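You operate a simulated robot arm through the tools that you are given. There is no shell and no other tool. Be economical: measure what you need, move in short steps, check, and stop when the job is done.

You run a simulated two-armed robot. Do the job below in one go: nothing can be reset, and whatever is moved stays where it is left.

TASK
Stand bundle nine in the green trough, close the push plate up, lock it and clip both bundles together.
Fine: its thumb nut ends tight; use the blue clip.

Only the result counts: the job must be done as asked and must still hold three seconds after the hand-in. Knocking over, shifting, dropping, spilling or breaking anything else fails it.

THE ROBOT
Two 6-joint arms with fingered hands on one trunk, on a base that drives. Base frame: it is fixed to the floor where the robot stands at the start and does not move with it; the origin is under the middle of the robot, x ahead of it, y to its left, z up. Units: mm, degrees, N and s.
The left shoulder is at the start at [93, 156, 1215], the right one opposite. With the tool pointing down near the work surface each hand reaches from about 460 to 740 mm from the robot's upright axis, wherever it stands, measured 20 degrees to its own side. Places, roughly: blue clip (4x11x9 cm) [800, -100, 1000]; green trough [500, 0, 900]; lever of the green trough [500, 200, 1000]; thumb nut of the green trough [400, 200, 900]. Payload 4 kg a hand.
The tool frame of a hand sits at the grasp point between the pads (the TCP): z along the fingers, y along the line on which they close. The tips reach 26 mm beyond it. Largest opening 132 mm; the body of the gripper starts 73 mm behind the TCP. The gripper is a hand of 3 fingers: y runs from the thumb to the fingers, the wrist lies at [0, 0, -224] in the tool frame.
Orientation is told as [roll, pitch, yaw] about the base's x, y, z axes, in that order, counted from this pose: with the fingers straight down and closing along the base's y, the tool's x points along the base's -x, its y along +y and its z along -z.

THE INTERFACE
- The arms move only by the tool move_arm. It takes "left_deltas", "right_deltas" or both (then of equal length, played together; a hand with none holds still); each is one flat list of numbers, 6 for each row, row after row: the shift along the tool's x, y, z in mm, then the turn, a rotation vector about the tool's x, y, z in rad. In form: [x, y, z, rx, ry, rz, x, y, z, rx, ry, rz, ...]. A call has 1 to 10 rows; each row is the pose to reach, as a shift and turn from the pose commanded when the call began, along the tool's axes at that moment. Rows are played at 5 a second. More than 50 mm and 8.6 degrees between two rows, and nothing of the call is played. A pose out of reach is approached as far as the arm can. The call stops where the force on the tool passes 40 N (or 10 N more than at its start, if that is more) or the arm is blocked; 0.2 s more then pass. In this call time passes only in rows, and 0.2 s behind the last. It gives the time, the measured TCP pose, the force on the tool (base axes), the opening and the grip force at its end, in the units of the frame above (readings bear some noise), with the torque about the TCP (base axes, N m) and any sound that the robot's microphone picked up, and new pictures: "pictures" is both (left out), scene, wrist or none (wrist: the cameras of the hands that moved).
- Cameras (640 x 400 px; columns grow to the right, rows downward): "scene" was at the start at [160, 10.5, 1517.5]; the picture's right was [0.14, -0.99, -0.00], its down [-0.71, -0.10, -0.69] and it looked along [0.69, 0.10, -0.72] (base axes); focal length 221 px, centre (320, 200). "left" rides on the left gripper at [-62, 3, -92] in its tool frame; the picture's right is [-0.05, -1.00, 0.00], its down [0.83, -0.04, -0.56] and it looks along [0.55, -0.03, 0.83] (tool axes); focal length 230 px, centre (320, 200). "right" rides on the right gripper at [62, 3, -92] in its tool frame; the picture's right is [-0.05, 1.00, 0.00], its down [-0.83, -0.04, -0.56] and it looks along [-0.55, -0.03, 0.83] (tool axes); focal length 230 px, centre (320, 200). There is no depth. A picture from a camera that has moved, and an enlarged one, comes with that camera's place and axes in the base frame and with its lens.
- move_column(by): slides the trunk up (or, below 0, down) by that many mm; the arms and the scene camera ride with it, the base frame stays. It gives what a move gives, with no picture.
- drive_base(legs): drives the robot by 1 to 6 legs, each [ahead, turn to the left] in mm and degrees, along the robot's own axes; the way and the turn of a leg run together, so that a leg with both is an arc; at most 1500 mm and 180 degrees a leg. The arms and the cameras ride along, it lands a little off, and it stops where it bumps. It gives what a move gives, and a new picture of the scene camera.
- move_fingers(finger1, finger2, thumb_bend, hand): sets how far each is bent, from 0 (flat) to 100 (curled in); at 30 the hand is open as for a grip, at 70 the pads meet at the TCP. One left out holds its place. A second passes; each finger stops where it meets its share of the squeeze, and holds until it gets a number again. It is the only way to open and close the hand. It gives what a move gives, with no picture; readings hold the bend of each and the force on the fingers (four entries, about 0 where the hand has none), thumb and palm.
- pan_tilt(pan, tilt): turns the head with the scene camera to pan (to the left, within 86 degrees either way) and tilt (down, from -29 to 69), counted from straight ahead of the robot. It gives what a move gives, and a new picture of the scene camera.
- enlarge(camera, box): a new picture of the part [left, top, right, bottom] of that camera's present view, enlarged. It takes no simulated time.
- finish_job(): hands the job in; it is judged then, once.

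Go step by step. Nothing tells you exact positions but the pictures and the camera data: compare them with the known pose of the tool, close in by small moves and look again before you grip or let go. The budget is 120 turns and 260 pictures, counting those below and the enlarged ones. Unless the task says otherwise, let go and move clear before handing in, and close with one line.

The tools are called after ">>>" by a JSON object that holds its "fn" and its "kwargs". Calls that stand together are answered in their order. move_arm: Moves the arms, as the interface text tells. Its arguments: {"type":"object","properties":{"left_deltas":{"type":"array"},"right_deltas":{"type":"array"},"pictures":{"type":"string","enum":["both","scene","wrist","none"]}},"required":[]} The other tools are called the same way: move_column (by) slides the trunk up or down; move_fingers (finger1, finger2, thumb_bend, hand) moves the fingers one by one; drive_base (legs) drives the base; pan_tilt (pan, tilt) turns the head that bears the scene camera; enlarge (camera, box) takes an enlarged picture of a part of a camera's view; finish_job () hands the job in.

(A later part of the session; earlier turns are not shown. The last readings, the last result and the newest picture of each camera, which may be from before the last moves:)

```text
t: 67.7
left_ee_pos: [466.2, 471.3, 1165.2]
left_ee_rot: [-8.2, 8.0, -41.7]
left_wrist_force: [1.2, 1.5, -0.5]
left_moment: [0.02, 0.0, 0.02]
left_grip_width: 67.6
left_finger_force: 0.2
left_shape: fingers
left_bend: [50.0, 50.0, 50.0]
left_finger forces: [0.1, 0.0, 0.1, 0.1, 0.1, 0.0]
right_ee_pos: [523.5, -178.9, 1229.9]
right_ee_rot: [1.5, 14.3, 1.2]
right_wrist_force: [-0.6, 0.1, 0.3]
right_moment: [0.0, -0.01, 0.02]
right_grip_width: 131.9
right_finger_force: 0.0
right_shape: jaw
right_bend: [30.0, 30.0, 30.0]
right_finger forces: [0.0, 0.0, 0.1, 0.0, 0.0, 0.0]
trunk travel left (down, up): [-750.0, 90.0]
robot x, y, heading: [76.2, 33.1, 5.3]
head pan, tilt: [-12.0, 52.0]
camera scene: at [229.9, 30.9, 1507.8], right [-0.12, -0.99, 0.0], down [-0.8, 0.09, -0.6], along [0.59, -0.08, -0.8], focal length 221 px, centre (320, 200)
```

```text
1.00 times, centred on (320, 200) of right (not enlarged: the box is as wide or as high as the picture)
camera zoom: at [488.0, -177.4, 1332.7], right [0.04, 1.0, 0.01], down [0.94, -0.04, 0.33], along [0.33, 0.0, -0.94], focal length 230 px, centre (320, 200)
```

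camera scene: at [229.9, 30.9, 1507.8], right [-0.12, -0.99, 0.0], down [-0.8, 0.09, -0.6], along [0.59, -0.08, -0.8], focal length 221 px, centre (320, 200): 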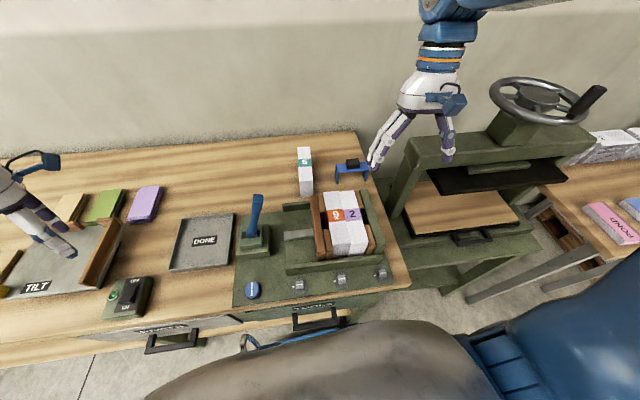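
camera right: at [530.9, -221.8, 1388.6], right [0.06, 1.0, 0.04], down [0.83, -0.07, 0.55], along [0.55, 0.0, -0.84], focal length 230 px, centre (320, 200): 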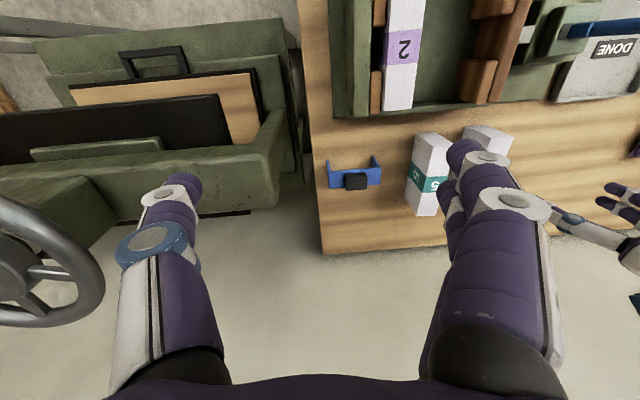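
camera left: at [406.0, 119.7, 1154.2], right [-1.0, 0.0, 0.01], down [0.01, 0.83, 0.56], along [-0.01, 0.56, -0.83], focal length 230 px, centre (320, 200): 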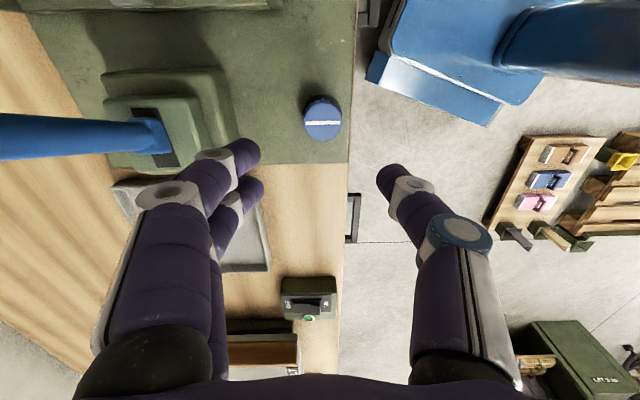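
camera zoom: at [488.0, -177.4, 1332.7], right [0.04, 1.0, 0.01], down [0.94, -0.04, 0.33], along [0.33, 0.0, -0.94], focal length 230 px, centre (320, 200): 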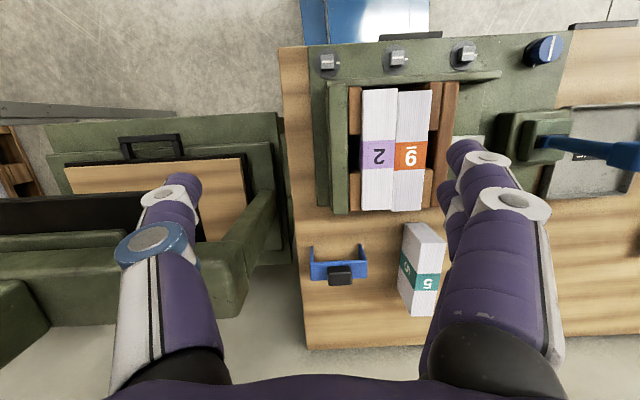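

The clip's knob is at about (748, -147, 988). I'll bring the right hand above it and level it out.

>>> {"fn": "move_arm", "kwargs": {"right_deltas": [-37, 3, 5, 0.004, -0.036, 0, -73, 7, 15, 0.008, -0.072, 0, -110, 10, 30, 0.012, -0.108, 0, -147, 13, 45, 0.016, -0.144, 0, -183, 17, 60, 0.02, -0.18, 0, -220, 20, 75, 0.024, -0.216, 0, -257, 23, 90, 0.026, -0.25, 0]}}

```text
t: 69.5
left_ee_pos: [436.1, 468.5, 1141.9]
left_ee_rot: [-11.3, 10.9, -42.4]
left_wrist_force: [0.7, 0.1, 0.5]
left_moment: [-0.01, 0.0, -0.01]
left_grip_width: 67.8
left_finger_force: 0.1
left_shape: fingers
left_bend: [50.0, 50.0, 50.0]
left_finger forces: [0.0, 0.0, 0.1, 0.0, 0.1, 0.1]
right_ee_pos: [737.8, -149.4, 1141.7]
right_ee_rot: [0.3, -6.1, 0.9]
right_wrist_force: [-0.5, -0.8, 0.1]
right_moment: [0.01, -0.01, -0.01]
right_grip_width: 131.9
right_finger_force: 0.1
right_shape: jaw
right_bend: [30.0, 30.0, 30.0]
right_finger forces: [0.0, 0.1, 0.0, 0.0, 0.0, 0.1]
trunk travel left (down, up): [-750.0, 90.0]
robot x, y, heading: [74.9, 33.3, 5.0]
head pan, tilt: [-12.0, 52.0]
stopped in row 7 (right hand): the arm was blocked; the commanded pose is now the measured one
camera scene: at [223.8, 31.8, 1508.4], right [-0.12, -0.99, 0.0], down [-0.79, 0.09, -0.6], along [0.6, -0.08, -0.8], focal length 221 px, centre (320, 200)
camera right: at [667.8, -147.0, 1225.6], right [0.03, 1.0, 0.01], down [0.77, -0.03, 0.64], along [0.64, -0.01, -0.77], focal length 230 px, centre (320, 200)
```

scene: 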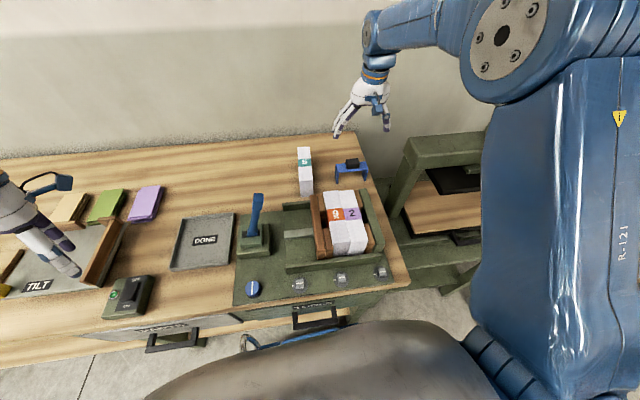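
right: 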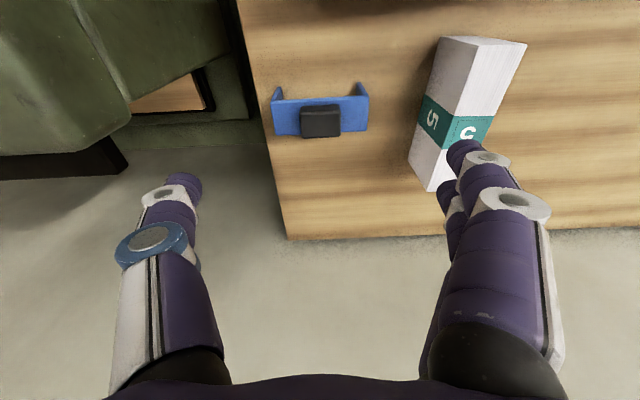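

>>> {"fn": "move_arm", "kwargs": {"right_deltas": [0, 0, 20, 0, 0.02, 0, 0, 1, 40, 0, 0.05, 0, -1, 1, 60, 0, 0.08, 0, -3, 2, 83, 0, 0.106, 0], "pictures": "wrist"}}

```text
t: 70.2
left_ee_pos: [411.5, 464.7, 1122.3]
left_ee_rot: [-14.5, 13.8, -43.2]
left_wrist_force: [0.3, -0.1, 0.1]
left_moment: [-0.03, 0.01, 0.02]
left_grip_width: 67.7
left_finger_force: 0.0
left_shape: fingers
left_bend: [50.0, 50.0, 50.0]
left_finger forces: [0.0, 0.0, 0.0, 0.0, 0.1, 0.0]
right_ee_pos: [725.3, -150.0, 1102.0]
right_ee_rot: [0.5, -3.3, 1.1]
right_wrist_force: [-0.7, -0.2, 0.8]
right_moment: [-0.04, -0.04, -0.01]
right_grip_width: 132.1
right_finger_force: 0.1
right_shape: jaw
right_bend: [30.0, 30.0, 30.0]
right_finger forces: [0.0, 0.0, 0.0, 0.1, 0.1, 0.0]
trunk travel left (down, up): [-750.0, 90.0]
robot x, y, heading: [73.9, 36.1, 5.1]
head pan, tilt: [-12.0, 52.0]
stopped in row 3 (right hand): the arm was blocked; the commanded pose is now the measured one
camera right: at [659.2, -146.5, 1189.0], right [0.03, 1.0, 0.01], down [0.8, -0.03, 0.6], along [0.6, -0.01, -0.8], focal length 230 px, centre (320, 200)
```

right: 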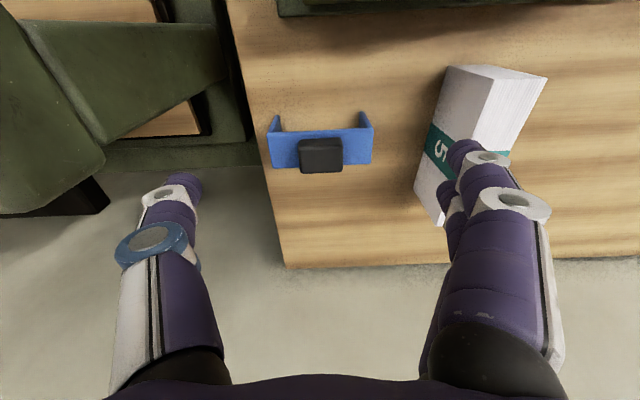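

The right arm reports blocked again, short and high. I'll probe with a small, slow straight-down move before choosing another stance.

>>> {"fn": "move_arm", "kwargs": {"right_deltas": [10, 0, 5, 0, 0.01, 0, 20, 0, 15, 0, 0.02, 0, 30, 0, 25, 0, 0.03, 0, 30, 0, 35, 0, 0.05, 0], "pictures": "scene"}}

```text
t: 71.2
left_ee_pos: [417.2, 462.7, 1121.7]
left_ee_rot: [-14.4, 13.9, -43.2]
left_wrist_force: [-1.3, 0.1, -0.1]
left_moment: [0.01, 0.01, -0.01]
left_grip_width: 67.8
left_finger_force: 0.2
left_shape: fingers
left_bend: [50.0, 50.0, 50.0]
left_finger forces: [0.0, 0.0, 0.0, 0.0, 0.0, 0.1]
right_ee_pos: [699.9, -150.5, 1062.8]
right_ee_rot: [0.6, -0.3, 1.1]
right_wrist_force: [0.1, 0.0, 0.4]
right_moment: [-0.03, 0.02, -0.01]
right_grip_width: 131.9
right_finger_force: 0.1
right_shape: jaw
right_bend: [30.0, 30.0, 30.0]
right_finger forces: [0.0, 0.0, 0.0, 0.0, 0.0, 0.0]
trunk travel left (down, up): [-750.0, 90.0]
robot x, y, heading: [71.3, 36.4, 5.0]
head pan, tilt: [-12.0, 52.0]
camera scene: at [228.1, 30.2, 1508.0], right [-0.12, -0.99, 0.0], down [-0.79, 0.09, -0.6], along [0.59, -0.08, -0.8], focal length 221 px, centre (320, 200)
```

scene: 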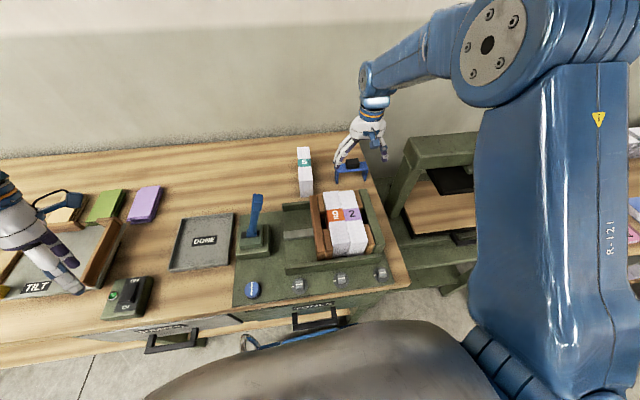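

>>> {"fn": "move_arm", "kwargs": {"right_deltas": [0, 0, 15, 0, 0, 0, -5, 1, 30, 0, 0, 0, -12, 1, 30, 0, 0, 0, -20, 2, 30, 0, 0, 0, -28, 2, 30, 0, 0, 0, -36, 3, 30, 0, 0, 0, -44, 3, 30, 0, 0, 0, -50, 3, 30, 0, 0, 0], "pictures": "wrist"}}

```text
t: 72.9
left_ee_pos: [388.7, 460.9, 1101.4]
left_ee_rot: [-17.8, 16.9, -44.4]
left_wrist_force: [-0.1, 0.4, 0.5]
left_moment: [0.01, -0.01, 0.05]
left_grip_width: 67.8
left_finger_force: 0.0
left_shape: fingers
left_bend: [50.0, 50.0, 50.0]
left_finger forces: [0.1, 0.0, 0.0, 0.1, 0.0, 0.0]
right_ee_pos: [725.4, -145.4, 1046.3]
right_ee_rot: [0.8, -1.4, 1.1]
right_wrist_force: [0.2, -0.5, -0.4]
right_moment: [0.01, -0.04, -0.02]
right_grip_width: 132.0
right_finger_force: 0.1
right_shape: jaw
right_bend: [30.0, 30.0, 30.0]
right_finger forces: [0.1, 0.1, 0.0, 0.1, 0.0, 0.1]
trunk travel left (down, up): [-750.0, 90.0]
robot x, y, heading: [72.5, 37.6, 4.9]
head pan, tilt: [-12.0, 52.0]
stopped in row 8 (right hand): the arm was blocked; the commanded pose is now the measured one
camera right: at [662.5, -144.0, 1135.9], right [0.03, 1.0, 0.01], down [0.82, -0.03, 0.57], along [0.57, -0.01, -0.82], focal length 230 px, centre (320, 200)
```

right: 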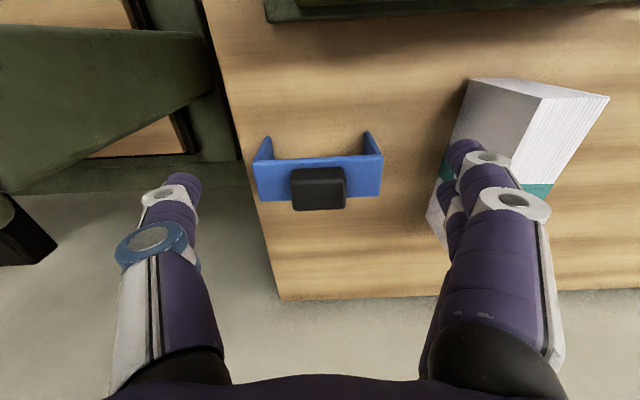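

The right wrist can't get much past x≈740 upright, but tilting the hand forward gains reach with the wrist held back. I'll tilt it 15° and narrow the fingers for the knob at about (758, -146).

>>> {"fn": "move_arm", "kwargs": {"right_deltas": [15, 0, 0, 0, -0.06, 0, 10, 0, 0, 0, -0.12, 0, 0, 0, 0, 0, -0.18, 0, -10, -1, 3, 0, -0.237, 0, -20, -1, 6, 0, -0.237, 0], "pictures": "scene"}}

>>> {"fn": "move_fingers", "kwargs": {"hand": "right", "finger1": 47, "finger2": 47, "thumb_bend": 47}}

>>> {"fn": "enlarge", "kwargs": {"camera": "right", "box": [0, 0, 640, 400]}}

```text
t: 74.1
left_ee_pos: [391.1, 461.8, 1102.8]
left_ee_rot: [-17.8, 16.7, -44.3]
left_wrist_force: [0.9, 0.2, 0.6]
left_moment: [0.0, -0.02, -0.03]
left_grip_width: 67.6
left_finger_force: 0.1
left_shape: fingers
left_bend: [50.0, 50.0, 50.0]
left_finger forces: [0.0, 0.0, 0.0, 0.0, 0.0, 0.0]
right_ee_pos: [747.7, -147.4, 1039.2]
right_ee_rot: [0.8, -14.7, 0.9]
right_wrist_force: [0.3, -0.5, -0.3]
right_moment: [-0.01, 0.0, -0.01]
right_grip_width: 131.8
right_finger_force: 0.1
right_shape: jaw
right_bend: [30.0, 30.0, 30.0]
right_finger forces: [0.1, 0.0, 0.0, 0.0, 0.0, 0.0]
trunk travel left (down, up): [-750.0, 90.0]
robot x, y, heading: [72.6, 34.0, 5.0]
head pan, tilt: [-12.0, 52.0]
camera scene: at [226.9, 30.9, 1508.1], right [-0.12, -0.99, 0.0], down [-0.79, 0.09, -0.6], along [0.6, -0.08, -0.8], focal length 221 px, centre (320, 200)
```

scene: 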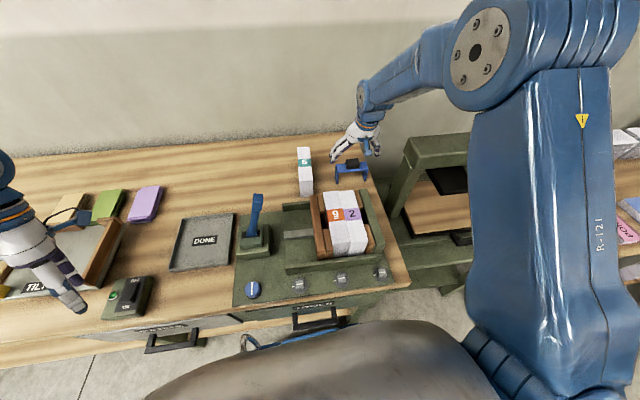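

```text
t: 75.1
left_ee_pos: [389.2, 460.2, 1103.9]
left_ee_rot: [-17.6, 16.7, -44.3]
left_wrist_force: [0.0, -0.2, -0.4]
left_moment: [-0.02, -0.03, -0.01]
left_grip_width: 67.6
left_finger_force: 0.0
left_shape: fingers
left_bend: [50.0, 50.0, 50.0]
left_finger forces: [0.1, 0.0, 0.0, 0.0, 0.0, 0.1]
right_ee_pos: [747.2, -147.0, 1039.7]
right_ee_rot: [0.7, -14.7, 0.9]
right_wrist_force: [-0.6, -0.5, 0.3]
right_moment: [0.02, -0.02, 0.03]
right_grip_width: 78.6
right_finger_force: 0.0
right_shape: fingers
right_bend: [47.0, 47.0, 47.0]
right_finger forces: [0.0, 0.0, 0.1, 0.0, 0.0, 0.0]
trunk travel left (down, up): [-750.0, 90.0]
robot x, y, heading: [70.6, 29.9, 5.0]
head pan, tilt: [-12.0, 52.0]
```

```text
1.00 times, centred on (320, 200) of right (not enlarged: the box is as wide or as high as the picture)
camera zoom: at [665.2, -145.8, 1110.6], right [0.03, 1.0, 0.02], down [0.66, -0.04, 0.75], along [0.75, -0.01, -0.66], focal length 230 px, centre (320, 200)
```

zoom: 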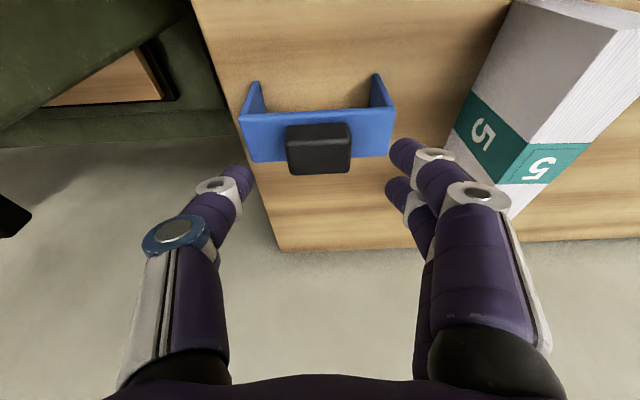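

Tilting works and I'm aligned in y. I'll advance along the finger axis towards the knob.

>>> {"fn": "move_arm", "kwargs": {"right_deltas": [0, 0, 14, 0, 0, 0, 1, 0, 28, 0, 0, 0, 1, 0, 38, 0, 0, 0], "pictures": "wrist"}}

>>> {"fn": "enlarge", "kwargs": {"camera": "scene", "box": [300, 100, 400, 200]}}

```text
t: 75.9
left_ee_pos: [390.3, 460.1, 1103.1]
left_ee_rot: [-17.6, 16.8, -44.3]
left_wrist_force: [-0.6, -0.1, 0.7]
left_moment: [0.03, 0.02, -0.01]
left_grip_width: 67.7
left_finger_force: 0.1
left_shape: fingers
left_bend: [50.0, 50.0, 50.0]
left_finger forces: [0.0, 0.0, 0.0, 0.0, 0.0, 0.1]
right_ee_pos: [755.1, -145.9, 1002.1]
right_ee_rot: [0.8, -14.8, 0.9]
right_wrist_force: [0.7, 0.4, -0.6]
right_moment: [-0.01, 0.02, 0.02]
right_grip_width: 78.5
right_finger_force: 0.0
right_shape: fingers
right_bend: [47.0, 47.0, 47.0]
right_finger forces: [0.0, 0.1, 0.0, 0.0, 0.0, 0.0]
trunk travel left (down, up): [-750.0, 90.0]
robot x, y, heading: [72.5, 33.2, 5.0]
head pan, tilt: [-12.0, 52.0]
camera right: at [673.3, -145.2, 1073.5], right [0.03, 1.0, 0.02], down [0.66, -0.04, 0.75], along [0.75, -0.01, -0.66], focal length 230 px, centre (320, 200)
```

right: 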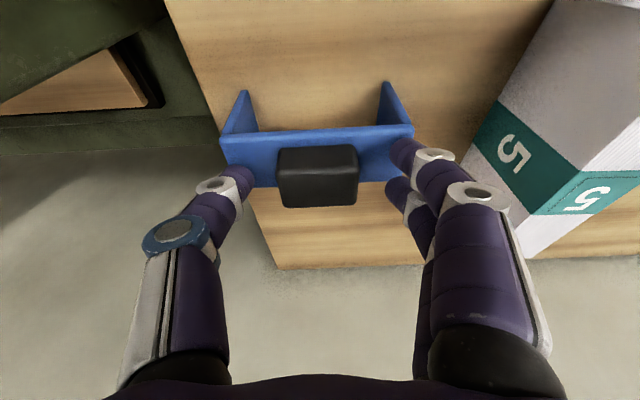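

```text
4.00 times, centred on (350, 150) of scene
camera zoom: at [226.5, 30.5, 1508.2], right [-0.12, -0.99, 0.0], down [-0.79, 0.09, -0.6], along [0.6, -0.08, -0.8], focal length 884 px, centre (200, 400)
```

zoom: 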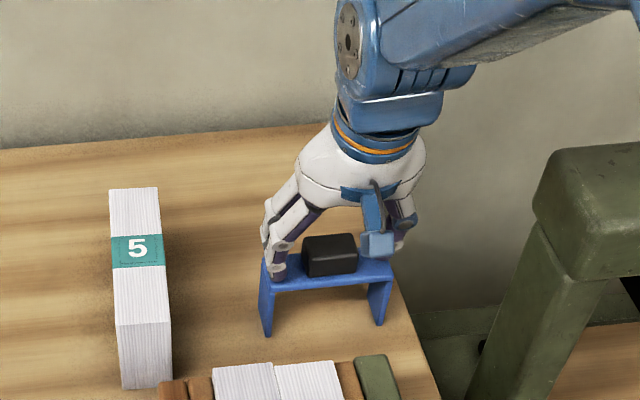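

The block top is about 25 mm beyond the TCP and slightly ahead of it. I'll advance 15 mm and shift 6 mm forward, then close.

>>> {"fn": "move_arm", "kwargs": {"right_deltas": [-3, 0, 4, 0, 0, 0, -6, 0, 8, 0, 0, 0, -6, 0, 12, 0, 0, 0, -6, 0, 15, 0, 0, 0], "pictures": "wrist"}}

>>> {"fn": "enlarge", "kwargs": {"camera": "scene", "box": [320, 130, 390, 190]}}

```text
t: 76.9
left_ee_pos: [362.3, 456.2, 1082.7]
left_ee_rot: [-21.1, 19.7, -45.8]
left_wrist_force: [-0.3, 0.5, 0.3]
left_moment: [-0.02, 0.0, 0.03]
left_grip_width: 67.9
left_finger_force: 0.0
left_shape: fingers
left_bend: [50.0, 50.0, 50.0]
left_finger forces: [0.0, 0.0, 0.0, 0.0, 0.1, 0.0]
right_ee_pos: [750.7, -146.7, 1006.7]
right_ee_rot: [0.8, -16.5, 0.7]
right_wrist_force: [0.0, -0.3, -0.3]
right_moment: [0.02, 0.02, -0.01]
right_grip_width: 78.3
right_finger_force: 0.2
right_shape: fingers
right_bend: [47.0, 47.0, 47.0]
right_finger forces: [0.1, 0.0, 0.0, 0.0, 0.1, 0.0]
trunk travel left (down, up): [-750.0, 90.0]
robot x, y, heading: [72.2, 38.4, 5.1]
head pan, tilt: [-12.0, 52.0]
stopped in row 4 (right hand): the force on the tool passed its limit at 43 N (the readings are from after the stop); the commanded pose is now the measured one
camera right: at [666.8, -145.3, 1075.2], right [0.03, 1.0, 0.03], down [0.64, -0.04, 0.77], along [0.77, -0.01, -0.64], focal length 230 px, centre (320, 200)
```

right: 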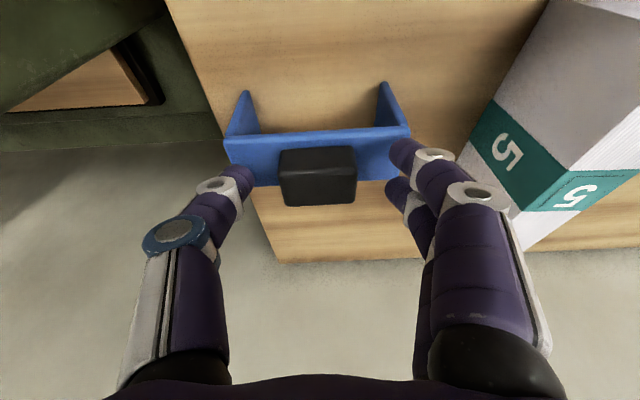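

```text
6.67 times, centred on (355, 160) of scene
camera zoom: at [226.7, 31.9, 1507.4], right [-0.12, -0.99, 0.01], down [-0.79, 0.09, -0.6], along [0.6, -0.08, -0.8], focal length 1474 px, centre (87, 467)
```

zoom: 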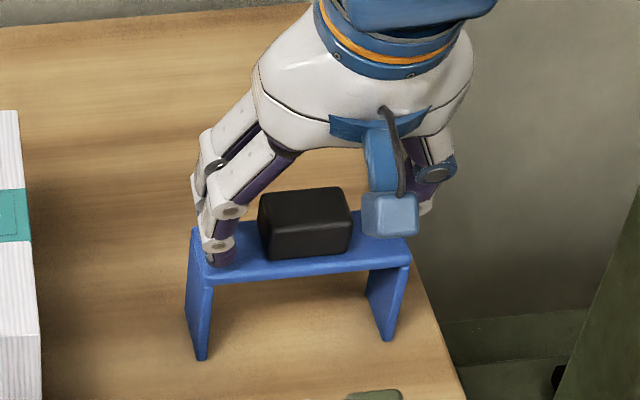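

The fingertips touched the bar top, so bar top ≈ 966. I'll hover about 3 mm above it and then close on the block.

>>> {"fn": "move_arm", "kwargs": {"right_deltas": [-3, 0, 3, 0, 0, 0, -5, 0, 6, 0, 0, 0, -6, 0, 8, 0, 0, 0], "pictures": "none"}}

>>> {"fn": "move_fingers", "kwargs": {"hand": "right", "finger1": 70, "finger2": 70, "thumb_bend": 70}}

>>> {"fn": "enlarge", "kwargs": {"camera": "right", "box": [120, 60, 560, 335]}}

>>> {"fn": "enlarge", "kwargs": {"camera": "scene", "box": [320, 130, 390, 190]}}

```text
t: 77.7
left_ee_pos: [364.7, 456.2, 1085.4]
left_ee_rot: [-21.0, 19.7, -45.6]
left_wrist_force: [-0.4, -0.3, 0.6]
left_moment: [-0.03, -0.02, -0.01]
left_grip_width: 67.8
left_finger_force: 0.2
left_shape: fingers
left_bend: [50.0, 50.0, 50.0]
left_finger forces: [0.1, 0.0, 0.1, 0.0, 0.1, 0.0]
right_ee_pos: [761.0, -147.2, 1001.8]
right_ee_rot: [0.9, -16.5, 0.8]
right_wrist_force: [0.2, -0.3, 2.1]
right_moment: [0.15, -0.02, -0.04]
right_grip_width: 78.9
right_finger_force: 0.9
right_shape: fingers
right_bend: [47.0, 47.0, 47.0]
right_finger forces: [2.4, 0.0, 0.1, 0.1, 0.0, 0.0]
trunk travel left (down, up): [-750.0, 90.0]
robot x, y, heading: [72.2, 30.8, 4.8]
head pan, tilt: [-12.0, 52.0]
```

```text
t: 78.7
left_ee_pos: [364.2, 455.6, 1085.4]
left_ee_rot: [-21.0, 19.7, -45.6]
left_wrist_force: [0.0, 0.3, 0.3]
left_moment: [-0.04, 0.01, -0.01]
left_grip_width: 67.7
left_finger_force: 0.0
left_shape: fingers
left_bend: [50.0, 50.0, 50.0]
left_finger forces: [0.0, 0.1, 0.0, 0.1, 0.0, 0.1]
right_ee_pos: [759.3, -146.4, 1000.4]
right_ee_rot: [0.9, -16.6, 0.8]
right_wrist_force: [0.1, 0.9, 4.7]
right_moment: [0.21, -0.02, -0.01]
right_grip_width: 41.5
right_finger_force: 19.1
right_shape: fingers
right_bend: [60.0, 59.0, 62.0]
right_finger forces: [13.2, 8.2, 0.0, 0.1, 16.1, 0.0]
trunk travel left (down, up): [-750.0, 90.0]
robot x, y, heading: [72.5, 31.5, 5.1]
head pan, tilt: [-12.0, 52.0]
```

```text
1.45 times, centred on (340, 198) of right
camera zoom: at [675.3, -146.2, 1069.9], right [0.03, 1.0, 0.03], down [0.64, -0.04, 0.77], along [0.77, -0.01, -0.64], focal length 335 px, centre (291, 204)
```

zoom: 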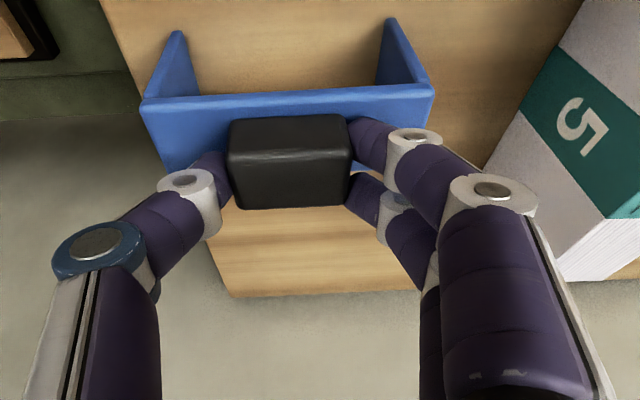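

```text
6.67 times, centred on (355, 160) of scene
camera zoom: at [225.4, 30.9, 1508.3], right [-0.12, -0.99, 0.0], down [-0.79, 0.09, -0.6], along [0.6, -0.08, -0.8], focal length 1474 px, centre (87, 467)
```

zoom: 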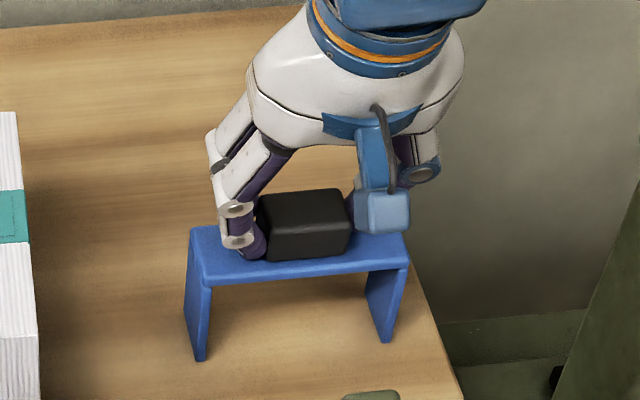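

Firm grip on the block at 19 N. I'll lift by retracting along the tool axis.

>>> {"fn": "move_arm", "kwargs": {"right_deltas": [0, 0, -15, 0, 0, 0, 0, 0, -40, 0, 0, 0, 0, 0, -75, 0, 0, 0, 0, 0, -110, 0, 0, 0, 0, 0, -145, 0, 0, 0]}}

```text
t: 79.9
left_ee_pos: [363.9, 455.3, 1085.7]
left_ee_rot: [-20.8, 19.7, -45.6]
left_wrist_force: [-0.3, -0.3, 0.1]
left_moment: [0.02, 0.01, -0.02]
left_grip_width: 67.6
left_finger_force: 0.0
left_shape: fingers
left_bend: [50.0, 50.0, 50.0]
left_finger forces: [0.0, 0.0, 0.0, 0.0, 0.0, 0.0]
right_ee_pos: [716.5, -151.2, 1139.2]
right_ee_rot: [0.8, -16.4, 0.8]
right_wrist_force: [0.1, -0.3, 0.2]
right_moment: [0.0, -0.01, -0.02]
right_grip_width: 41.5
right_finger_force: 16.5
right_shape: fingers
right_bend: [60.0, 59.0, 62.0]
right_finger forces: [8.7, 8.1, 0.0, 0.0, 16.2, 0.0]
trunk travel left (down, up): [-750.0, 90.0]
robot x, y, heading: [72.6, 37.9, 4.8]
head pan, tilt: [-12.0, 52.0]
camera scene: at [224.6, 30.7, 1508.3], right [-0.12, -0.99, 0.0], down [-0.79, 0.09, -0.6], along [0.6, -0.08, -0.8], focal length 221 px, centre (320, 200)
camera right: at [631.8, -149.6, 1209.0], right [0.03, 1.0, 0.03], down [0.64, -0.04, 0.77], along [0.77, -0.01, -0.64], focal length 230 px, centre (320, 200)
```

scene: 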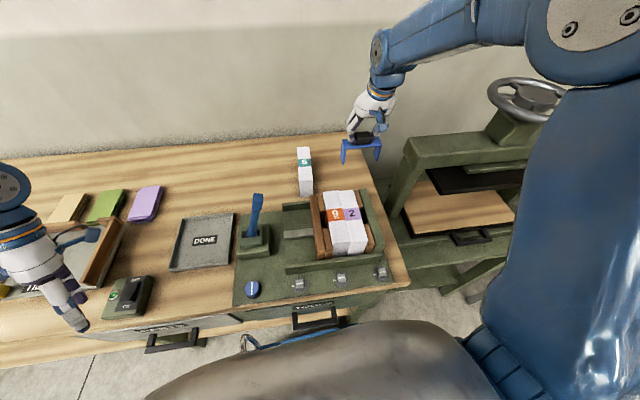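
right: 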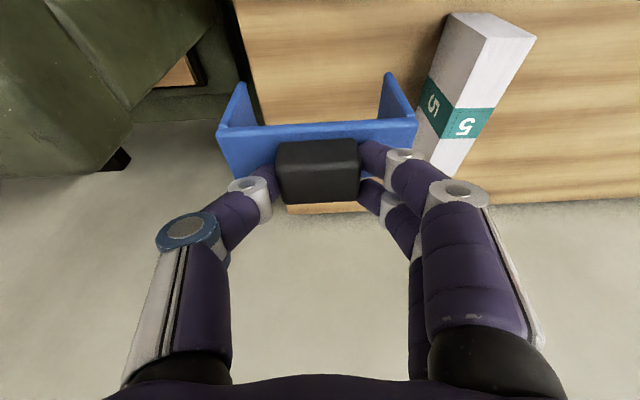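

The clip is up. I'll back the base off so the trough is in the right hand's comfortable range.

>>> {"fn": "drive_base", "kwargs": {"legs": [[-90, 0]]}}

>>> {"fn": "move_arm", "kwargs": {"left_deltas": [0, 0, -15, 0, 0, 0, 0, 0, -30, 0, 0, 0, 0, 0, -50, 0, 0, 0], "pictures": "scene"}}

>>> {"fn": "enlarge", "kwargs": {"camera": "scene", "box": [270, 100, 410, 270]}}

```text
t: 81.0
left_ee_pos: [279.8, 450.7, 1111.3]
left_ee_rot: [-16.3, 15.9, -43.9]
left_wrist_force: [-0.3, 0.0, 0.6]
left_moment: [0.01, -0.05, 0.01]
left_grip_width: 67.6
left_finger_force: 0.1
left_shape: fingers
left_bend: [50.0, 50.0, 50.0]
left_finger forces: [0.1, 0.2, 0.0, 0.1, 0.1, 0.1]
right_ee_pos: [624.7, -160.9, 1137.5]
right_ee_rot: [0.9, -16.3, 0.6]
right_wrist_force: [-0.3, 0.0, -0.6]
right_moment: [-0.01, -0.02, -0.02]
right_grip_width: 41.6
right_finger_force: 16.2
right_shape: fingers
right_bend: [60.0, 59.0, 62.0]
right_finger forces: [8.7, 8.1, 0.0, 0.0, 16.4, 0.0]
trunk travel left (down, up): [-750.0, 90.0]
robot x, y, heading: [-14.4, 29.1, 4.9]
head pan, tilt: [-12.0, 52.0]
camera scene: at [100.2, 18.3, 1511.4], right [-0.12, -0.99, 0.0], down [-0.78, 0.1, -0.62], along [0.62, -0.07, -0.78], focal length 221 px, centre (320, 200)
```

scene: 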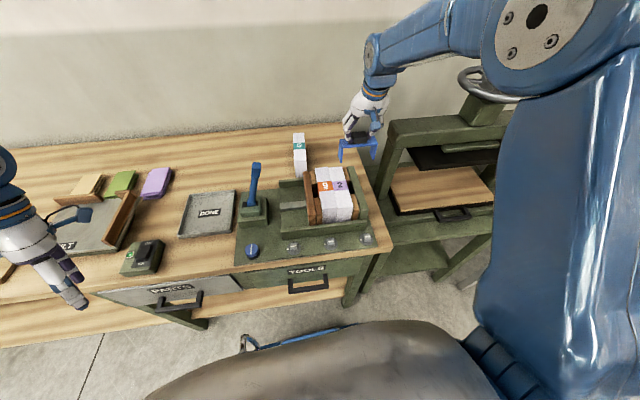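

```text
t: 81.8
left_ee_pos: [307.9, 449.9, 1147.2]
left_ee_rot: [-18.0, 17.3, -44.5]
left_wrist_force: [0.1, -0.4, 0.0]
left_moment: [0.01, -0.01, -0.02]
left_grip_width: 67.7
left_finger_force: 0.1
left_shape: fingers
left_bend: [50.0, 50.0, 50.0]
left_finger forces: [0.0, 0.0, 0.1, 0.0, 0.1, 0.0]
left hand out of reach, approached as far as the arm can: row 1, 2
right_ee_pos: [631.6, -159.9, 1134.0]
right_ee_rot: [1.0, -16.0, 0.6]
right_wrist_force: [0.1, 0.0, 0.3]
right_moment: [0.03, -0.04, -0.01]
right_grip_width: 41.6
right_finger_force: 16.5
right_shape: fingers
right_bend: [60.0, 59.0, 62.0]
right_finger forces: [8.7, 8.1, 0.0, 0.1, 16.3, 0.0]
trunk travel left (down, up): [-750.0, 90.0]
robot x, y, heading: [-20.2, 25.1, 4.9]
head pan, tilt: [-12.0, 52.0]
camera scene: at [129.7, 20.5, 1508.8], right [-0.12, -0.99, 0.0], down [-0.79, 0.1, -0.6], along [0.6, -0.08, -0.8], focal length 221 px, centre (320, 200)
```

scene: 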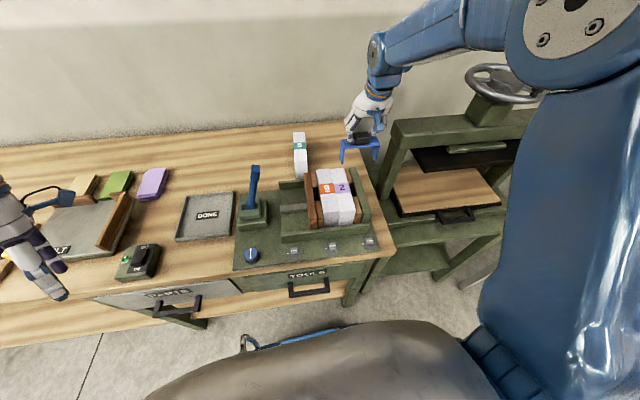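

```text
2.35 times, centred on (340, 185) of scene
camera zoom: at [129.7, 20.5, 1508.8], right [-0.12, -0.99, 0.0], down [-0.79, 0.1, -0.6], along [0.6, -0.08, -0.8], focal length 520 px, centre (273, 235)
```

zoom: 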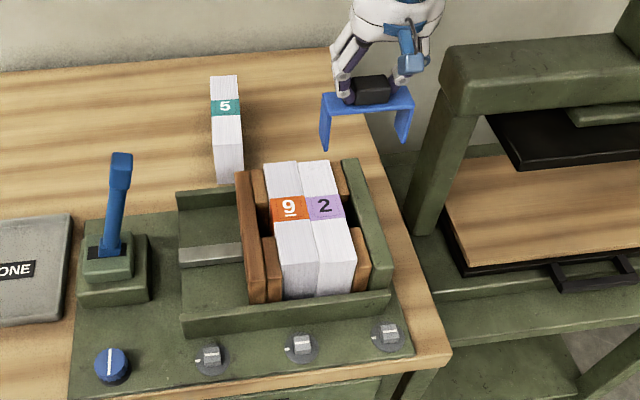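

I'll carry the clip over the two bundles, staying above their tops.

>>> {"fn": "move_arm", "kwargs": {"right_deltas": [12, 5, -20, 0, 0, 0.005, 35, 30, -30, 0, 0, 0.01, 55, 55, -40, 0, 0, 0.01, 75, 75, -41, 0, 0, 0.01, 90, 88, -41, 0, 0, 0.01]}}

>>> {"fn": "enlarge", "kwargs": {"camera": "scene", "box": [270, 120, 390, 260]}}

```text
t: 83.0
left_ee_pos: [305.3, 452.1, 1141.5]
left_ee_rot: [-18.7, 18.1, -44.9]
left_wrist_force: [-0.6, 0.5, 0.3]
left_moment: [-0.03, 0.02, 0.02]
left_grip_width: 67.7
left_finger_force: 0.1
left_shape: fingers
left_bend: [50.0, 50.0, 50.0]
left_finger forces: [0.0, 0.0, 0.0, 0.0, 0.0, 0.0]
right_ee_pos: [532.2, -72.9, 1149.3]
right_ee_rot: [0.9, -16.1, 0.1]
right_wrist_force: [-0.5, 0.7, -1.1]
right_moment: [0.03, 0.04, 0.03]
right_grip_width: 41.3
right_finger_force: 16.2
right_shape: fingers
right_bend: [60.0, 59.0, 63.0]
right_finger forces: [8.4, 8.0, 0.1, 0.0, 15.9, 0.0]
trunk travel left (down, up): [-750.0, 90.0]
robot x, y, heading: [-19.2, 27.0, 5.5]
head pan, tilt: [-12.0, 52.0]
camera scene: at [133.9, 23.1, 1508.4], right [-0.12, -0.99, 0.0], down [-0.79, 0.1, -0.6], along [0.6, -0.08, -0.8], focal length 221 px, centre (320, 200)
camera right: at [448.7, -71.0, 1219.9], right [0.04, 1.0, 0.03], down [0.64, -0.05, 0.76], along [0.76, -0.01, -0.65], focal length 230 px, centre (320, 200)
```

scene: 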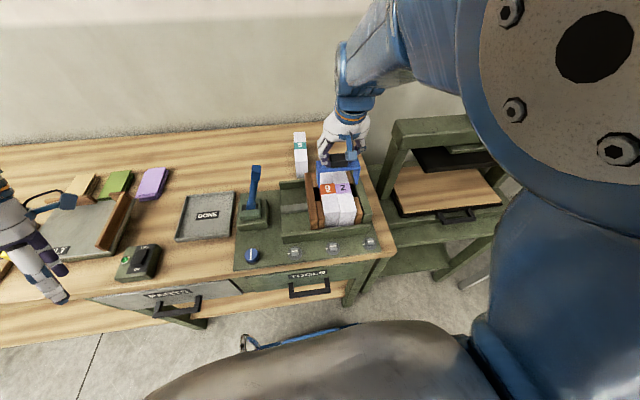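
right: 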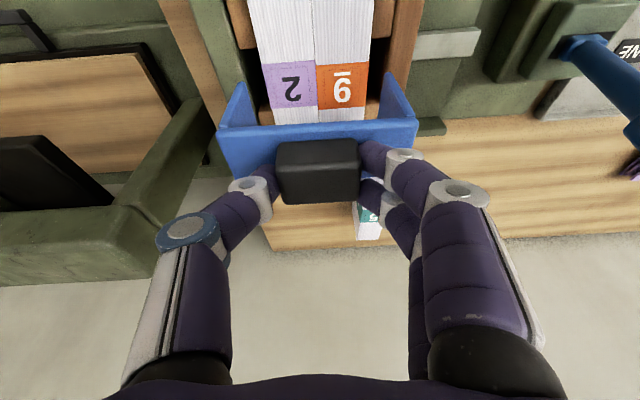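

```text
2.86 times, centred on (330, 190) of scene
camera zoom: at [133.9, 23.1, 1508.4], right [-0.12, -0.99, 0.0], down [-0.79, 0.1, -0.6], along [0.6, -0.08, -0.8], focal length 632 px, centre (291, 229)
```

zoom: 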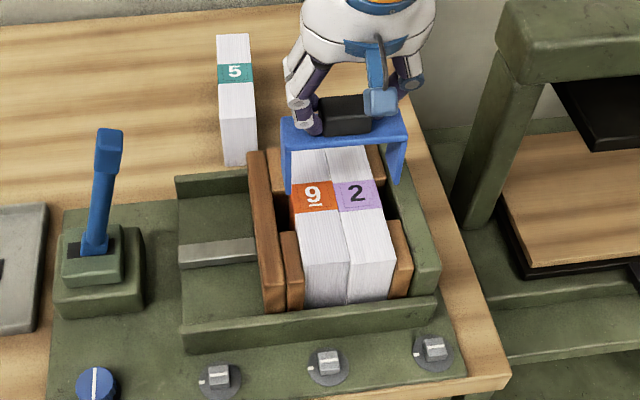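

The clip and bundles agree to about 1 mm in y. I'll zoom in to check that the legs line up with the gap between the wooden pads.

>>> {"fn": "enlarge", "kwargs": {"camera": "right", "box": [200, 0, 440, 150]}}

>>> {"fn": "enlarge", "kwargs": {"camera": "scene", "box": [300, 145, 370, 240]}}

```text
2.67 times, centred on (320, 75) of right
camera zoom: at [448.7, -71.0, 1219.9], right [0.04, 1.0, 0.03], down [0.64, -0.05, 0.76], along [0.76, -0.01, -0.65], focal length 614 px, centre (320, 533)
```

zoom: 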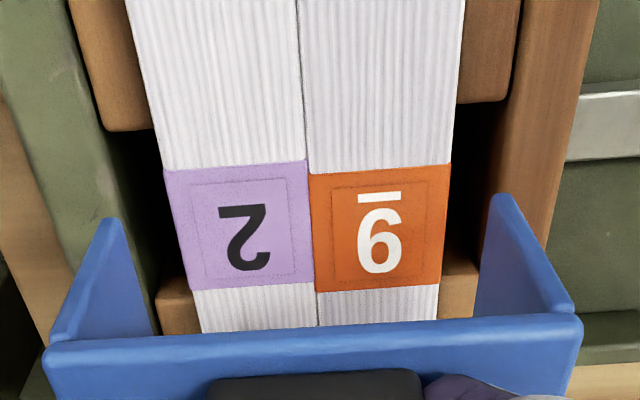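

```text
4.21 times, centred on (335, 192) of scene
camera zoom: at [133.9, 23.1, 1508.4], right [-0.12, -0.99, 0.0], down [-0.79, 0.1, -0.6], along [0.6, -0.08, -0.8], focal length 931 px, centre (257, 232)
```

zoom: 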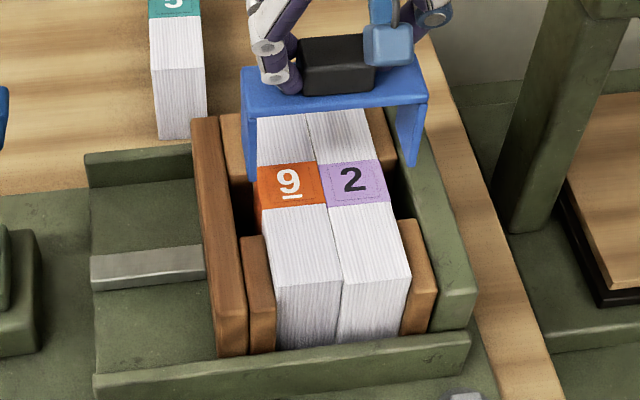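

Everything lines up: the legs straddle both bundles with a few mm to spare and fit the pad gap. I'll lower partway with a 2 mm y correction.

>>> {"fn": "move_arm", "kwargs": {"right_deltas": [4, 2, 12, 0, 0, 0, 8, 2, 24, 0, 0, 0, 12, 2, 38, 0, 0, 0, 15, 2, 48, 0, 0, 0], "pictures": "wrist"}}

>>> {"fn": "enlarge", "kwargs": {"camera": "scene", "box": [300, 145, 370, 240]}}

>>> {"fn": "enlarge", "kwargs": {"camera": "right", "box": [200, 0, 440, 150]}}

```text
t: 84.0
left_ee_pos: [306.0, 452.8, 1142.9]
left_ee_rot: [-18.8, 18.1, -44.9]
left_wrist_force: [-0.7, 0.6, 0.2]
left_moment: [-0.04, 0.0, 0.01]
left_grip_width: 67.8
left_finger_force: 0.1
left_shape: fingers
left_bend: [50.0, 50.0, 50.0]
left_finger forces: [0.0, 0.1, 0.1, 0.0, 0.0, 0.1]
right_ee_pos: [532.3, -71.6, 1099.9]
right_ee_rot: [0.8, -16.1, 0.1]
right_wrist_force: [0.2, 0.8, -0.6]
right_moment: [-0.01, -0.01, 0.01]
right_grip_width: 41.5
right_finger_force: 16.4
right_shape: fingers
right_bend: [60.0, 59.0, 63.0]
right_finger forces: [8.5, 8.0, 0.0, 0.0, 16.0, 0.1]
trunk travel left (down, up): [-750.0, 90.0]
robot x, y, heading: [-16.3, 28.0, 4.9]
head pan, tilt: [-12.0, 52.0]
camera right: at [448.7, -69.5, 1169.3], right [0.05, 1.0, 0.03], down [0.64, -0.05, 0.76], along [0.76, -0.01, -0.65], focal length 230 px, centre (320, 200)
```

right: 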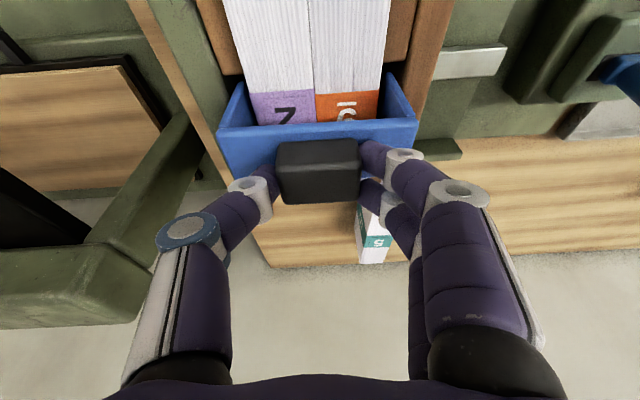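

```text
4.21 times, centred on (335, 192) of scene
camera zoom: at [135.1, 22.8, 1508.2], right [-0.12, -0.99, 0.0], down [-0.79, 0.1, -0.6], along [0.6, -0.08, -0.8], focal length 931 px, centre (257, 232)
```

zoom: 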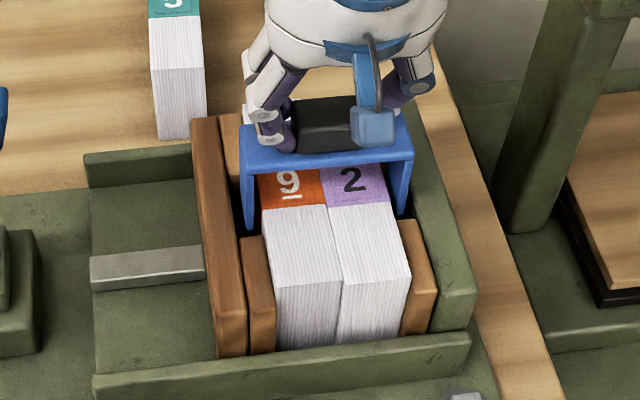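

```text
2.67 times, centred on (320, 75) of right
camera zoom: at [448.7, -69.5, 1169.3], right [0.05, 1.0, 0.03], down [0.64, -0.05, 0.76], along [0.76, -0.01, -0.65], focal length 614 px, centre (320, 533)
```

zoom: 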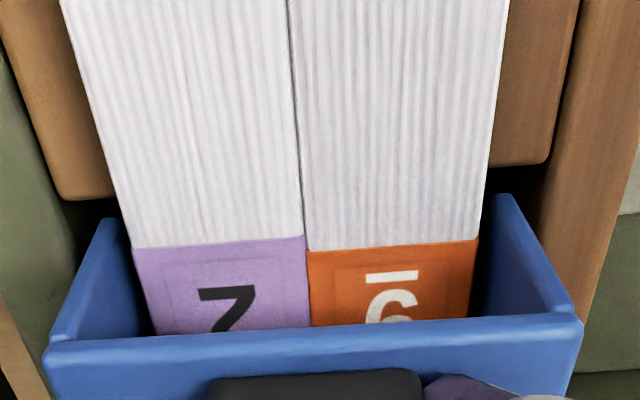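

The legs are passing either side of the bundles and between the pads. I'll continue down slowly until the bar seats.

>>> {"fn": "move_arm", "kwargs": {"right_deltas": [2, 0, 7, 0, 0, 0, 4, 0, 14, 0, 0, 0, 6, 0, 21, 0, 0, 0, 8, 0, 27, 0, 0, 0, 9, 0, 32, 0, 0, 0, 11, 0, 36, 0, 0, 0], "pictures": "wrist"}}

>>> {"fn": "enlarge", "kwargs": {"camera": "scene", "box": [300, 145, 370, 240]}}

```text
t: 85.4
left_ee_pos: [306.3, 453.0, 1142.6]
left_ee_rot: [-18.9, 18.1, -44.9]
left_wrist_force: [0.0, 0.4, -0.3]
left_moment: [0.0, -0.01, -0.02]
left_grip_width: 67.8
left_finger_force: 0.0
left_shape: fingers
left_bend: [50.0, 50.0, 50.0]
left_finger forces: [0.0, 0.1, 0.0, 0.0, 0.0, 0.1]
right_ee_pos: [533.1, -72.8, 1067.4]
right_ee_rot: [2.1, -16.5, -0.7]
right_wrist_force: [-0.4, 0.8, -0.9]
right_moment: [0.02, 0.0, 0.0]
right_grip_width: 41.6
right_finger_force: 16.3
right_shape: fingers
right_bend: [60.0, 59.0, 63.0]
right_finger forces: [8.4, 8.0, 0.0, 0.0, 16.0, 0.0]
trunk travel left (down, up): [-750.0, 90.0]
robot x, y, heading: [-19.3, 26.2, 5.0]
head pan, tilt: [-12.0, 52.0]
camera right: at [450.0, -70.5, 1136.4], right [0.05, 1.0, 0.05], down [0.64, -0.07, 0.77], along [0.77, -0.01, -0.64], focal length 230 px, centre (320, 200)
```

right: 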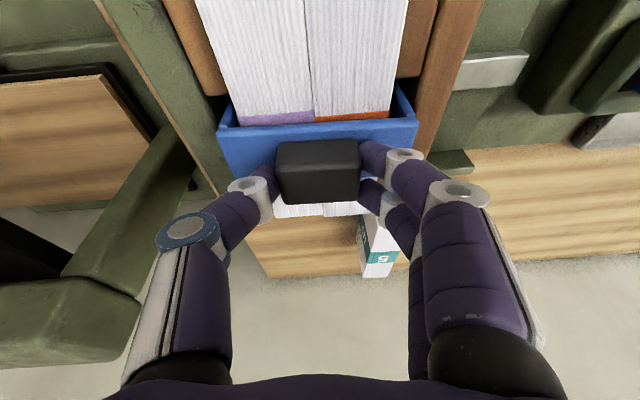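

```text
4.21 times, centred on (335, 192) of scene
camera zoom: at [135.3, 22.4, 1508.2], right [-0.12, -0.99, 0.0], down [-0.79, 0.1, -0.6], along [0.6, -0.08, -0.8], focal length 931 px, centre (257, 232)
```

zoom: 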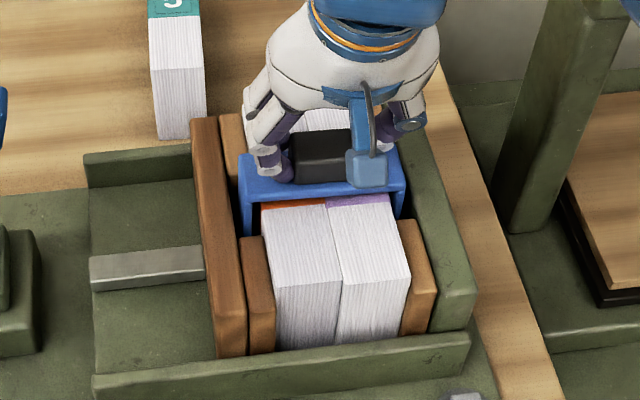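

>>> {"fn": "move_arm", "kwargs": {"right_deltas": [1, 0, 4, 0.01, 0, -0.007, 2, 0, 8, 0.02, 0, -0.014, 3, 0, 11, 0.022, 0, -0.014, 4, 0, 14, 0.022, 0, -0.014], "pictures": "none"}}

>>> {"fn": "enlarge", "kwargs": {"camera": "scene", "box": [300, 145, 370, 240]}}

>>> {"fn": "enlarge", "kwargs": {"camera": "right", "box": [200, 50, 440, 220]}}

```text
t: 86.4
left_ee_pos: [305.7, 451.8, 1141.9]
left_ee_rot: [-19.0, 18.1, -44.9]
left_wrist_force: [-0.1, -0.9, -0.1]
left_moment: [0.03, 0.0, 0.03]
left_grip_width: 67.8
left_finger_force: 0.0
left_shape: fingers
left_bend: [50.0, 50.0, 50.0]
left_finger forces: [0.0, 0.1, 0.0, 0.1, 0.0, 0.0]
right_ee_pos: [538.7, -70.9, 1058.8]
right_ee_rot: [1.8, -16.9, -0.9]
right_wrist_force: [-0.1, 0.2, 0.1]
right_moment: [-0.02, -0.01, 0.03]
right_grip_width: 41.5
right_finger_force: 16.7
right_shape: fingers
right_bend: [60.0, 59.0, 63.0]
right_finger forces: [8.4, 7.9, 0.0, 0.0, 15.9, 0.0]
trunk travel left (down, up): [-750.0, 90.0]
robot x, y, heading: [-19.0, 24.2, 5.0]
head pan, tilt: [-12.0, 52.0]
```

```text
4.21 times, centred on (335, 192) of scene
camera zoom: at [135.3, 22.4, 1508.2], right [-0.12, -0.99, 0.0], down [-0.79, 0.1, -0.6], along [0.6, -0.08, -0.8], focal length 931 px, centre (257, 232)
```

zoom: 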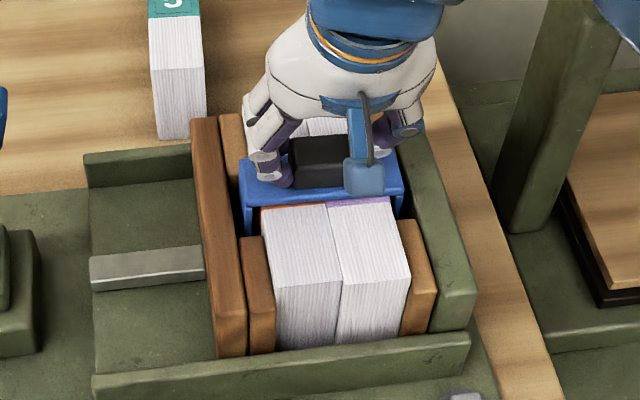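

```text
2.35 times, centred on (320, 135) of right
camera zoom: at [452.3, -70.4, 1127.2], right [0.05, 1.0, 0.04], down [0.63, -0.07, 0.77], along [0.77, -0.01, -0.63], focal length 541 px, centre (320, 353)
```

zoom: 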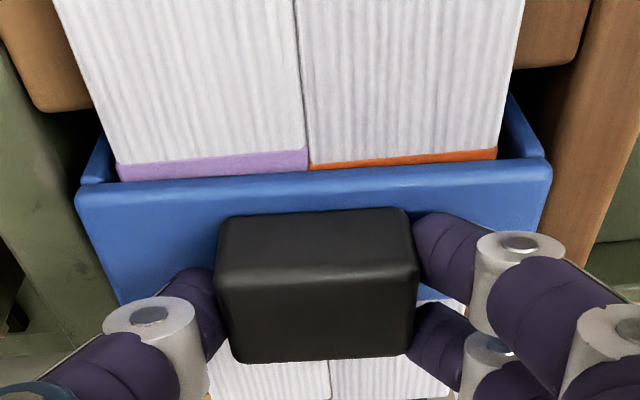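

It's still not touching, and x has drifted forward by 5 mm. I'll come back 4 mm in x and go down further.

>>> {"fn": "move_arm", "kwargs": {"right_deltas": [3, 0, 2, 0.005, 0, -0.005, 5, 0, 5, 0.01, 0, -0.01, 7, 0, 9, 0.015, 0, -0.015, 8, 0, 13, 0.02, 0, -0.015], "pictures": "none"}}

>>> {"fn": "enlarge", "kwargs": {"camera": "right", "box": [200, 50, 440, 220]}}

>>> {"fn": "enlarge", "kwargs": {"camera": "scene", "box": [300, 145, 370, 240]}}

```text
t: 87.3
left_ee_pos: [281.0, 448.1, 1122.1]
left_ee_rot: [-22.6, 21.0, -46.4]
left_wrist_force: [-0.8, 0.6, 0.4]
left_moment: [-0.04, -0.01, 0.0]
left_grip_width: 67.7
left_finger_force: 0.0
left_shape: fingers
left_bend: [50.0, 50.0, 50.0]
left_finger forces: [0.0, 0.0, 0.0, 0.0, 0.1, 0.0]
right_ee_pos: [521.6, -76.4, 1064.1]
right_ee_rot: [3.6, -18.4, -2.2]
right_wrist_force: [2.7, -0.2, -0.8]
right_moment: [-0.02, -0.12, 0.1]
right_grip_width: 41.4
right_finger_force: 16.5
right_shape: fingers
right_bend: [60.0, 59.0, 63.0]
right_finger forces: [7.7, 8.3, 0.0, 0.0, 16.4, 0.0]
trunk travel left (down, up): [-750.0, 90.0]
robot x, y, heading: [-21.4, 26.6, 5.1]
head pan, tilt: [-12.0, 52.0]
stopped in row 4 (right hand): the force on the tool passed its limit at 41 N (the readings are from after the stop); the commanded pose is now the measured one
```

```text
2.35 times, centred on (320, 135) of right
camera zoom: at [436.0, -75.0, 1130.0], right [0.07, 0.99, 0.08], down [0.61, -0.1, 0.79], along [0.79, -0.01, -0.61], focal length 541 px, centre (320, 353)
```

zoom: 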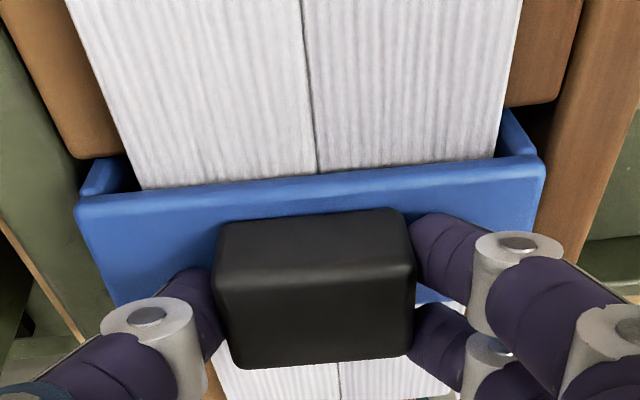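

```text
4.21 times, centred on (335, 192) of scene
camera zoom: at [135.5, 23.3, 1507.4], right [-0.12, -0.99, 0.0], down [-0.79, 0.1, -0.6], along [0.6, -0.08, -0.8], focal length 931 px, centre (257, 232)
```

zoom: 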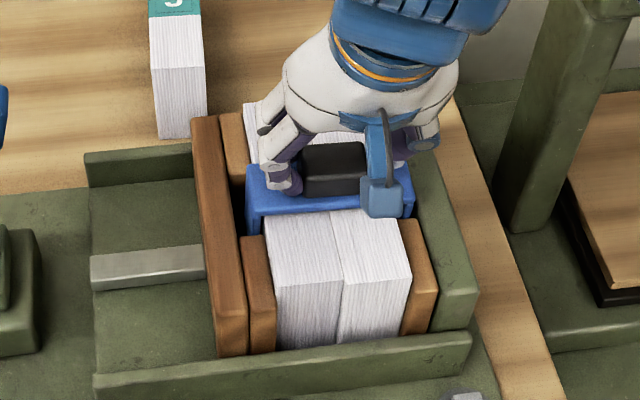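

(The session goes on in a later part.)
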